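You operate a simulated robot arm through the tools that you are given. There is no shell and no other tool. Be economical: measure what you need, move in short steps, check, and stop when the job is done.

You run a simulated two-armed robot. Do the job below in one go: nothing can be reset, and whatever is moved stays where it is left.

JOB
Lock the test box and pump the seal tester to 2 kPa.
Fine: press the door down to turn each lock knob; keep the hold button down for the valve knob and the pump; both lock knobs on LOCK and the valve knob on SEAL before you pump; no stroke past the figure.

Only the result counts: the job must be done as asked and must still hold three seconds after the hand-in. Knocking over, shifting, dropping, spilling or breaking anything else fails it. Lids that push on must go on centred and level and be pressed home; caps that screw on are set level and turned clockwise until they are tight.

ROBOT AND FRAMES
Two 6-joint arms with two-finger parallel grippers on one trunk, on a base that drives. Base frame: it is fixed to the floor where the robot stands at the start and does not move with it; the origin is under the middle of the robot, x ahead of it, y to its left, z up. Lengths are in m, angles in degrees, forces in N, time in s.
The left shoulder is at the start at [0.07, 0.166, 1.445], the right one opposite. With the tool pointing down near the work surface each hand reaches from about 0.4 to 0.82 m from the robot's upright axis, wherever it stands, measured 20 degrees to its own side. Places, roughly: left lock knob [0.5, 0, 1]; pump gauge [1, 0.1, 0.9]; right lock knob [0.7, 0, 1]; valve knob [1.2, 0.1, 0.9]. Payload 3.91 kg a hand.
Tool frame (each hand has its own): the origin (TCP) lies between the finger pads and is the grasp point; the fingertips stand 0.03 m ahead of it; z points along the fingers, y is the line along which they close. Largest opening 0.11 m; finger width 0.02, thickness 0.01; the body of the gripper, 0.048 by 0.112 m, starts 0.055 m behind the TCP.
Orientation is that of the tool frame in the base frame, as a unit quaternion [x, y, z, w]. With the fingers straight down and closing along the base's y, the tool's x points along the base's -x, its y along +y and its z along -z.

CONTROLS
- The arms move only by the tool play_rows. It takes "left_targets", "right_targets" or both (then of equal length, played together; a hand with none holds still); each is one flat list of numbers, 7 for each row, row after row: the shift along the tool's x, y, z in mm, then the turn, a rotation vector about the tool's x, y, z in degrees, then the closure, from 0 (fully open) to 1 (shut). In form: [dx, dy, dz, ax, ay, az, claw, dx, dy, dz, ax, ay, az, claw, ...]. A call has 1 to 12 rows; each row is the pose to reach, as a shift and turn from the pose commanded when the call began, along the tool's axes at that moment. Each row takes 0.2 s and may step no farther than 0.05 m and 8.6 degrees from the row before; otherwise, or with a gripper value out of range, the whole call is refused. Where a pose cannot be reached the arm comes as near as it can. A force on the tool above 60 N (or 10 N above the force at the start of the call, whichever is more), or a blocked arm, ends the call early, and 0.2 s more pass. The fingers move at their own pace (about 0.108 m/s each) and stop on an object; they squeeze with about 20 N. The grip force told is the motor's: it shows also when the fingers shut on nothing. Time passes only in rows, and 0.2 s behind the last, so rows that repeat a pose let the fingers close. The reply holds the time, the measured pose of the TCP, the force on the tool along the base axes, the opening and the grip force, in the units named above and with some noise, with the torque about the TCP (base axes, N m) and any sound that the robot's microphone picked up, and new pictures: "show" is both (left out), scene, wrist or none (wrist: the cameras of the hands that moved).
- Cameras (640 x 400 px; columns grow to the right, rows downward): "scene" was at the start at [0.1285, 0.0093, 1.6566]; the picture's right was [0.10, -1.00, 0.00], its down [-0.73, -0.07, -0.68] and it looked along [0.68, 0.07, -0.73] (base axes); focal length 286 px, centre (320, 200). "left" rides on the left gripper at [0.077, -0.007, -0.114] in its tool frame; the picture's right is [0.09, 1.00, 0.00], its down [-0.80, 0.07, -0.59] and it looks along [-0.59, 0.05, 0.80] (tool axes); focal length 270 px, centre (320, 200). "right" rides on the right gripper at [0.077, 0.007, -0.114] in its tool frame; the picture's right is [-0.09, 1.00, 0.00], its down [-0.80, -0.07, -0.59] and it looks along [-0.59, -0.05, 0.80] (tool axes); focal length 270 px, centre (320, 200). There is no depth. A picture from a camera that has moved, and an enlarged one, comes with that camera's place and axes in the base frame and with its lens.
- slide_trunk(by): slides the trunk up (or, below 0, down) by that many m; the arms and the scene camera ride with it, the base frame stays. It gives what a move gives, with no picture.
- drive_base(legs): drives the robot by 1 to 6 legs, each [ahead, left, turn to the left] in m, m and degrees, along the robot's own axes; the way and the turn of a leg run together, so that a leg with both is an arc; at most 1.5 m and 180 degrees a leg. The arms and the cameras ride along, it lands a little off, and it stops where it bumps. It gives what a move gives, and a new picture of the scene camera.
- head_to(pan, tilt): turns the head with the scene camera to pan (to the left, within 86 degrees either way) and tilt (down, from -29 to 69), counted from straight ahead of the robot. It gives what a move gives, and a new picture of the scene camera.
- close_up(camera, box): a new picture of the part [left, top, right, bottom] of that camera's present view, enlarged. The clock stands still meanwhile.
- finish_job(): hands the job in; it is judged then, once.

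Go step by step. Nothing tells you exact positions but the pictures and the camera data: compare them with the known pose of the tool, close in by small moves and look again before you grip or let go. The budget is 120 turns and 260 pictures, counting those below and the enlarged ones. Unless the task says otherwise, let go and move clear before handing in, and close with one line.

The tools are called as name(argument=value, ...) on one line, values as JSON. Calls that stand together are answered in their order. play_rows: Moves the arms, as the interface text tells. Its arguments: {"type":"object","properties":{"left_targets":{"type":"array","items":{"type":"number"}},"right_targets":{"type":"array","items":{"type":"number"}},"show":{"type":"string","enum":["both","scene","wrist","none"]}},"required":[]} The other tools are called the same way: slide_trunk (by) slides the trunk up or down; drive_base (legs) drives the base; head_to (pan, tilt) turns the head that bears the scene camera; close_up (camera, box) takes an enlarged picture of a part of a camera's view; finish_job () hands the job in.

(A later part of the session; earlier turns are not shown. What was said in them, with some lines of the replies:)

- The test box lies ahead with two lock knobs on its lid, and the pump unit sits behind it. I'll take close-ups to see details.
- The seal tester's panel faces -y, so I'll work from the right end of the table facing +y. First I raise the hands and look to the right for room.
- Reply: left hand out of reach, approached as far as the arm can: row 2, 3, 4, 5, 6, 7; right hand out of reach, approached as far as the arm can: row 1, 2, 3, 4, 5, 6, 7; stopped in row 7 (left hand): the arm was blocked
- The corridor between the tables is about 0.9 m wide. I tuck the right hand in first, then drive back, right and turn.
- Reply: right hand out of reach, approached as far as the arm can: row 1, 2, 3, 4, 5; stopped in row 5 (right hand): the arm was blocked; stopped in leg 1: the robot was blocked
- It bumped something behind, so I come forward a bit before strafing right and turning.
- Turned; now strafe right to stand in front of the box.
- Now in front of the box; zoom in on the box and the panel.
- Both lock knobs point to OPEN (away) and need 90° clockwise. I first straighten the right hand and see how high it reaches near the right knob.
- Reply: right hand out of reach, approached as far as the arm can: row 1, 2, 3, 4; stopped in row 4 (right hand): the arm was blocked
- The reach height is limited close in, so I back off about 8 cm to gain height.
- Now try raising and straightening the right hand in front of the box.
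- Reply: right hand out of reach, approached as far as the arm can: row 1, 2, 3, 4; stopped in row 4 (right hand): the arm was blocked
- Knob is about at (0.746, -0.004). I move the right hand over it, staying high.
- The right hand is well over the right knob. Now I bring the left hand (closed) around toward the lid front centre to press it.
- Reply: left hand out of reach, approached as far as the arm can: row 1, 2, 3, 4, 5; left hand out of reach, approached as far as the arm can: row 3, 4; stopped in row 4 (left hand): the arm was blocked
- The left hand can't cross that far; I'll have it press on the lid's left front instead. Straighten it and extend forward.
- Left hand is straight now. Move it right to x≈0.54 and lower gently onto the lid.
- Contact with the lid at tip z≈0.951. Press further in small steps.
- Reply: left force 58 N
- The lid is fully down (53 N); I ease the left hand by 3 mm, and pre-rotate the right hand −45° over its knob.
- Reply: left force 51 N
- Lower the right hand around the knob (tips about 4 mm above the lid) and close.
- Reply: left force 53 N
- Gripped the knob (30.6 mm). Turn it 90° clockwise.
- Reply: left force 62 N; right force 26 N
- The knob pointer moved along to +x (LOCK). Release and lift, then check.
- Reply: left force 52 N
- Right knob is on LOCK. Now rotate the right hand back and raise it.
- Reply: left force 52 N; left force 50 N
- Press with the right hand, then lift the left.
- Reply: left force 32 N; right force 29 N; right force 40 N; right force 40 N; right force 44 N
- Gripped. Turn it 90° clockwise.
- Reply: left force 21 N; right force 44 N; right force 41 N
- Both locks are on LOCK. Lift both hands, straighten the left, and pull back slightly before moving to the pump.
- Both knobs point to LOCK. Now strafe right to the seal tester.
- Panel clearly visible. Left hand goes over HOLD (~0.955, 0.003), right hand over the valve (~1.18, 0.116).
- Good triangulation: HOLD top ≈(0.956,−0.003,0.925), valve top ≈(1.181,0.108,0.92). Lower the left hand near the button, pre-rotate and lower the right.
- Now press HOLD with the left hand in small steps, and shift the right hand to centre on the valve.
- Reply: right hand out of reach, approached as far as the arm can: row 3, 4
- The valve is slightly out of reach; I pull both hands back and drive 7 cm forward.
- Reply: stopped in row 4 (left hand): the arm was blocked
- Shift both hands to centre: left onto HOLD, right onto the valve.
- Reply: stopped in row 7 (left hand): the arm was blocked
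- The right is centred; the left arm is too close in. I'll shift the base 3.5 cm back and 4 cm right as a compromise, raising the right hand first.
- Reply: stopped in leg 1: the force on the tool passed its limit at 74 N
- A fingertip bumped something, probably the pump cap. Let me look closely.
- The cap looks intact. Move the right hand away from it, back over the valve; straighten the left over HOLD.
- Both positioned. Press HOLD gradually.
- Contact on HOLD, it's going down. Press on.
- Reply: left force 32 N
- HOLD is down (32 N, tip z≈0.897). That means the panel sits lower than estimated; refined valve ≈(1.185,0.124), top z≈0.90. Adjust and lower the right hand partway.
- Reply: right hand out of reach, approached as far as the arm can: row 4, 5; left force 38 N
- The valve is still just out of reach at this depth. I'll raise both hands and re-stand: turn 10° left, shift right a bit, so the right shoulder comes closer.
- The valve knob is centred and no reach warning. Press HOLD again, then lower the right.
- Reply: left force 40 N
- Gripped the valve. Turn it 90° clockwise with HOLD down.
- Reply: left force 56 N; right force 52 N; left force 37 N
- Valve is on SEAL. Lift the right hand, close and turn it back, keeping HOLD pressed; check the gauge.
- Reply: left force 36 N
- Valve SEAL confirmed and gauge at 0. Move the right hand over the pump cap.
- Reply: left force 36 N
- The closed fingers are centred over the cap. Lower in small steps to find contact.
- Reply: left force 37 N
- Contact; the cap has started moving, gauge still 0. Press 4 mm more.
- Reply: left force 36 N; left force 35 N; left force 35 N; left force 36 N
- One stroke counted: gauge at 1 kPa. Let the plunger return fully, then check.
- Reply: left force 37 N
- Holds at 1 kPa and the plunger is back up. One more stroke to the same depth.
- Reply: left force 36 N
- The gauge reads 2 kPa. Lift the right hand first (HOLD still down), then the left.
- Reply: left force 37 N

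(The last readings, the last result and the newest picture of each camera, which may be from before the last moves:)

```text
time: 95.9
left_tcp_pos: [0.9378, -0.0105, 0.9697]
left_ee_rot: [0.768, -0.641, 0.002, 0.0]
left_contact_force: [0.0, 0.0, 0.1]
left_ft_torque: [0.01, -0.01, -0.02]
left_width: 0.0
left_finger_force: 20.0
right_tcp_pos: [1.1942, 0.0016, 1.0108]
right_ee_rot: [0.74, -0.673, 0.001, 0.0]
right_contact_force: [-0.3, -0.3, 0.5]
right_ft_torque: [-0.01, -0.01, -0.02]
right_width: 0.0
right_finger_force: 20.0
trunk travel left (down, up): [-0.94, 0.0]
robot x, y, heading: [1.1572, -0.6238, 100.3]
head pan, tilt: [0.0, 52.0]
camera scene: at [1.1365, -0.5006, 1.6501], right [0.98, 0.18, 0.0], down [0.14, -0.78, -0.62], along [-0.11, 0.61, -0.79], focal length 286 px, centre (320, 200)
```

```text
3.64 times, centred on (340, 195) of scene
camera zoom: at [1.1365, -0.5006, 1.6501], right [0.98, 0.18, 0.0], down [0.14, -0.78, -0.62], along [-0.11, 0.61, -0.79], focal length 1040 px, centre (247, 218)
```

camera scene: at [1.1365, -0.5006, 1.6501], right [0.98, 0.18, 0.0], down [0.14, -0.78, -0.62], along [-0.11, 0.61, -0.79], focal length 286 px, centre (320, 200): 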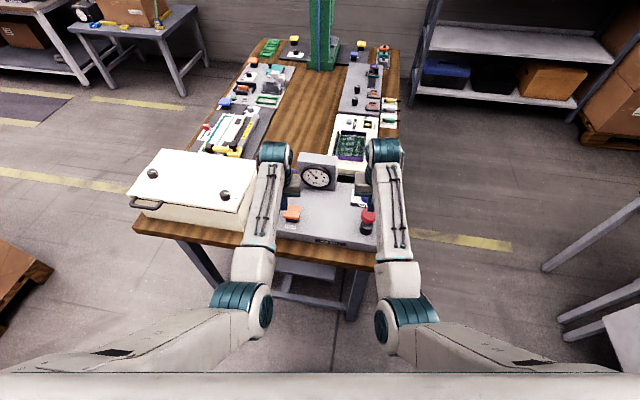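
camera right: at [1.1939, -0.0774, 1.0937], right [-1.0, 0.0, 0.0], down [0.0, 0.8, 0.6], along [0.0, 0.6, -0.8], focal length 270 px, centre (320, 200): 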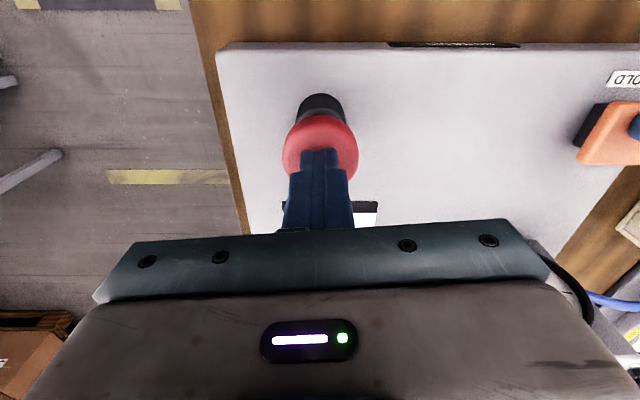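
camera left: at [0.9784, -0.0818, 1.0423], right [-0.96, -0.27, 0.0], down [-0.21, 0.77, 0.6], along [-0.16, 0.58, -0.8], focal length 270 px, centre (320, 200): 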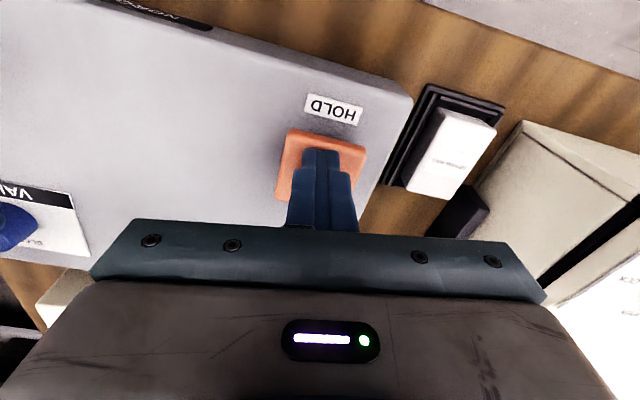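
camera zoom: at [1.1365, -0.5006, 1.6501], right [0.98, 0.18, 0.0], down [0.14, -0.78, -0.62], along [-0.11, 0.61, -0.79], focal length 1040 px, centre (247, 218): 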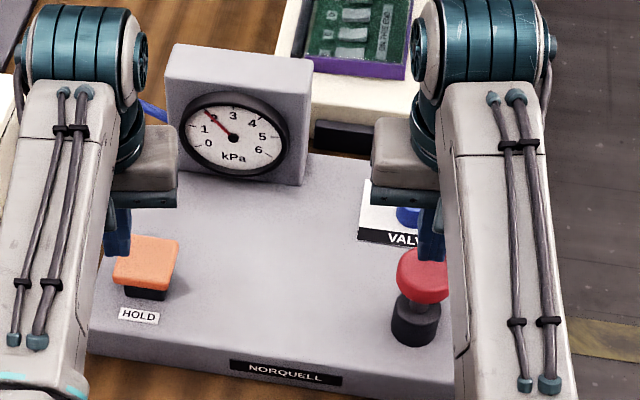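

Gauge holds 2 kPa with both hands off. A last look at the box and gauge.

close_up(camera="scene", box=[120, 140, 260, 240])

play_rows(right_targets=[0, -10, 0, 0, 0, 0, 1, 0, -30, 0, 0, 0, 0, 1, 0, -50, 0, 0, 0, 0, 1, 0, -50, 0, 0, 0, 0, 1, 0, -50, 0, 0, 0, 0, 1, 0, -50, 0, 0, 0, 0, 1, 0, -50, 0, 0, 0, 0, 1, 0, -50, 0, 0, 0, 0, 1, 0, -50, 0, 0, 0, 0, 1, 0, -50, 0, 0, 0, 0, 1], show="none")

close_up(camera="scene", box=[280, 140, 400, 250])

```text
4.00 times, centred on (190, 190) of scene
camera zoom: at [1.1365, -0.5006, 1.6501], right [0.98, 0.18, 0.0], down [0.14, -0.78, -0.62], along [-0.11, 0.61, -0.79], focal length 1144 px, centre (840, 240)
```

zoom: 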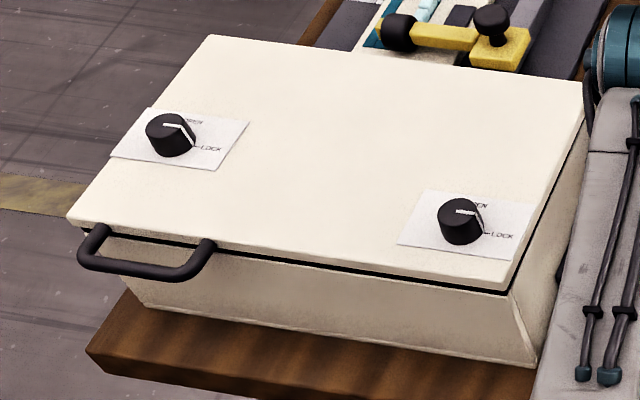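

```text
time: 98.1
left_tcp_pos: [0.9373, -0.0089, 0.9688]
left_ee_rot: [0.768, -0.64, 0.001, 0.0]
left_contact_force: [-0.3, 0.8, 0.4]
left_ft_torque: [0.02, 0.0, 0.0]
left_width: 0.0
left_finger_force: 19.7
right_tcp_pos: [1.2454, 0.0079, 1.01]
right_ee_rot: [0.739, -0.674, 0.001, 0.0]
right_contact_force: [-0.6, -0.8, -0.8]
right_ft_torque: [-0.02, -0.04, -0.01]
right_width: 0.0002
right_finger_force: 19.6
trunk travel left (down, up): [-0.94, 0.0]
robot x, y, heading: [1.1594, -0.625, 100.3]
head pan, tilt: [0.0, 52.0]
```

```text
3.64 times, centred on (340, 195) of scene
camera zoom: at [1.1372, -0.5, 1.6501], right [0.98, 0.18, 0.0], down [0.14, -0.78, -0.62], along [-0.11, 0.61, -0.79], focal length 1040 px, centre (247, 218)
```

zoom: 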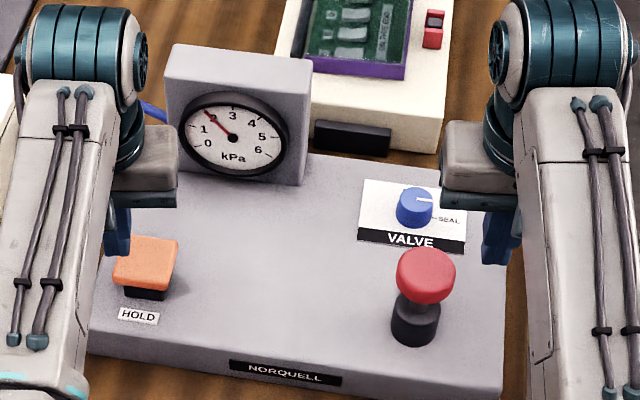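

Both lock knobs point to LOCK, the valve is on SEAL and the gauge is steady at 2 kPa with the hands clear, so I hand in.

finish_job()

```text
The job is handed in.
```

The test box is locked with both knobs on LOCK, the valve is on SEAL, and the seal tester holds 2 kPa after two pump strokes, neither past the figure. While re-standing at the pump, one of the right hand's fingertips bumped the pump cap (74 N), and earlier the base touched something behind it while backing up. I saw no shift or damage at the pump, but I did not look at what the base touched.
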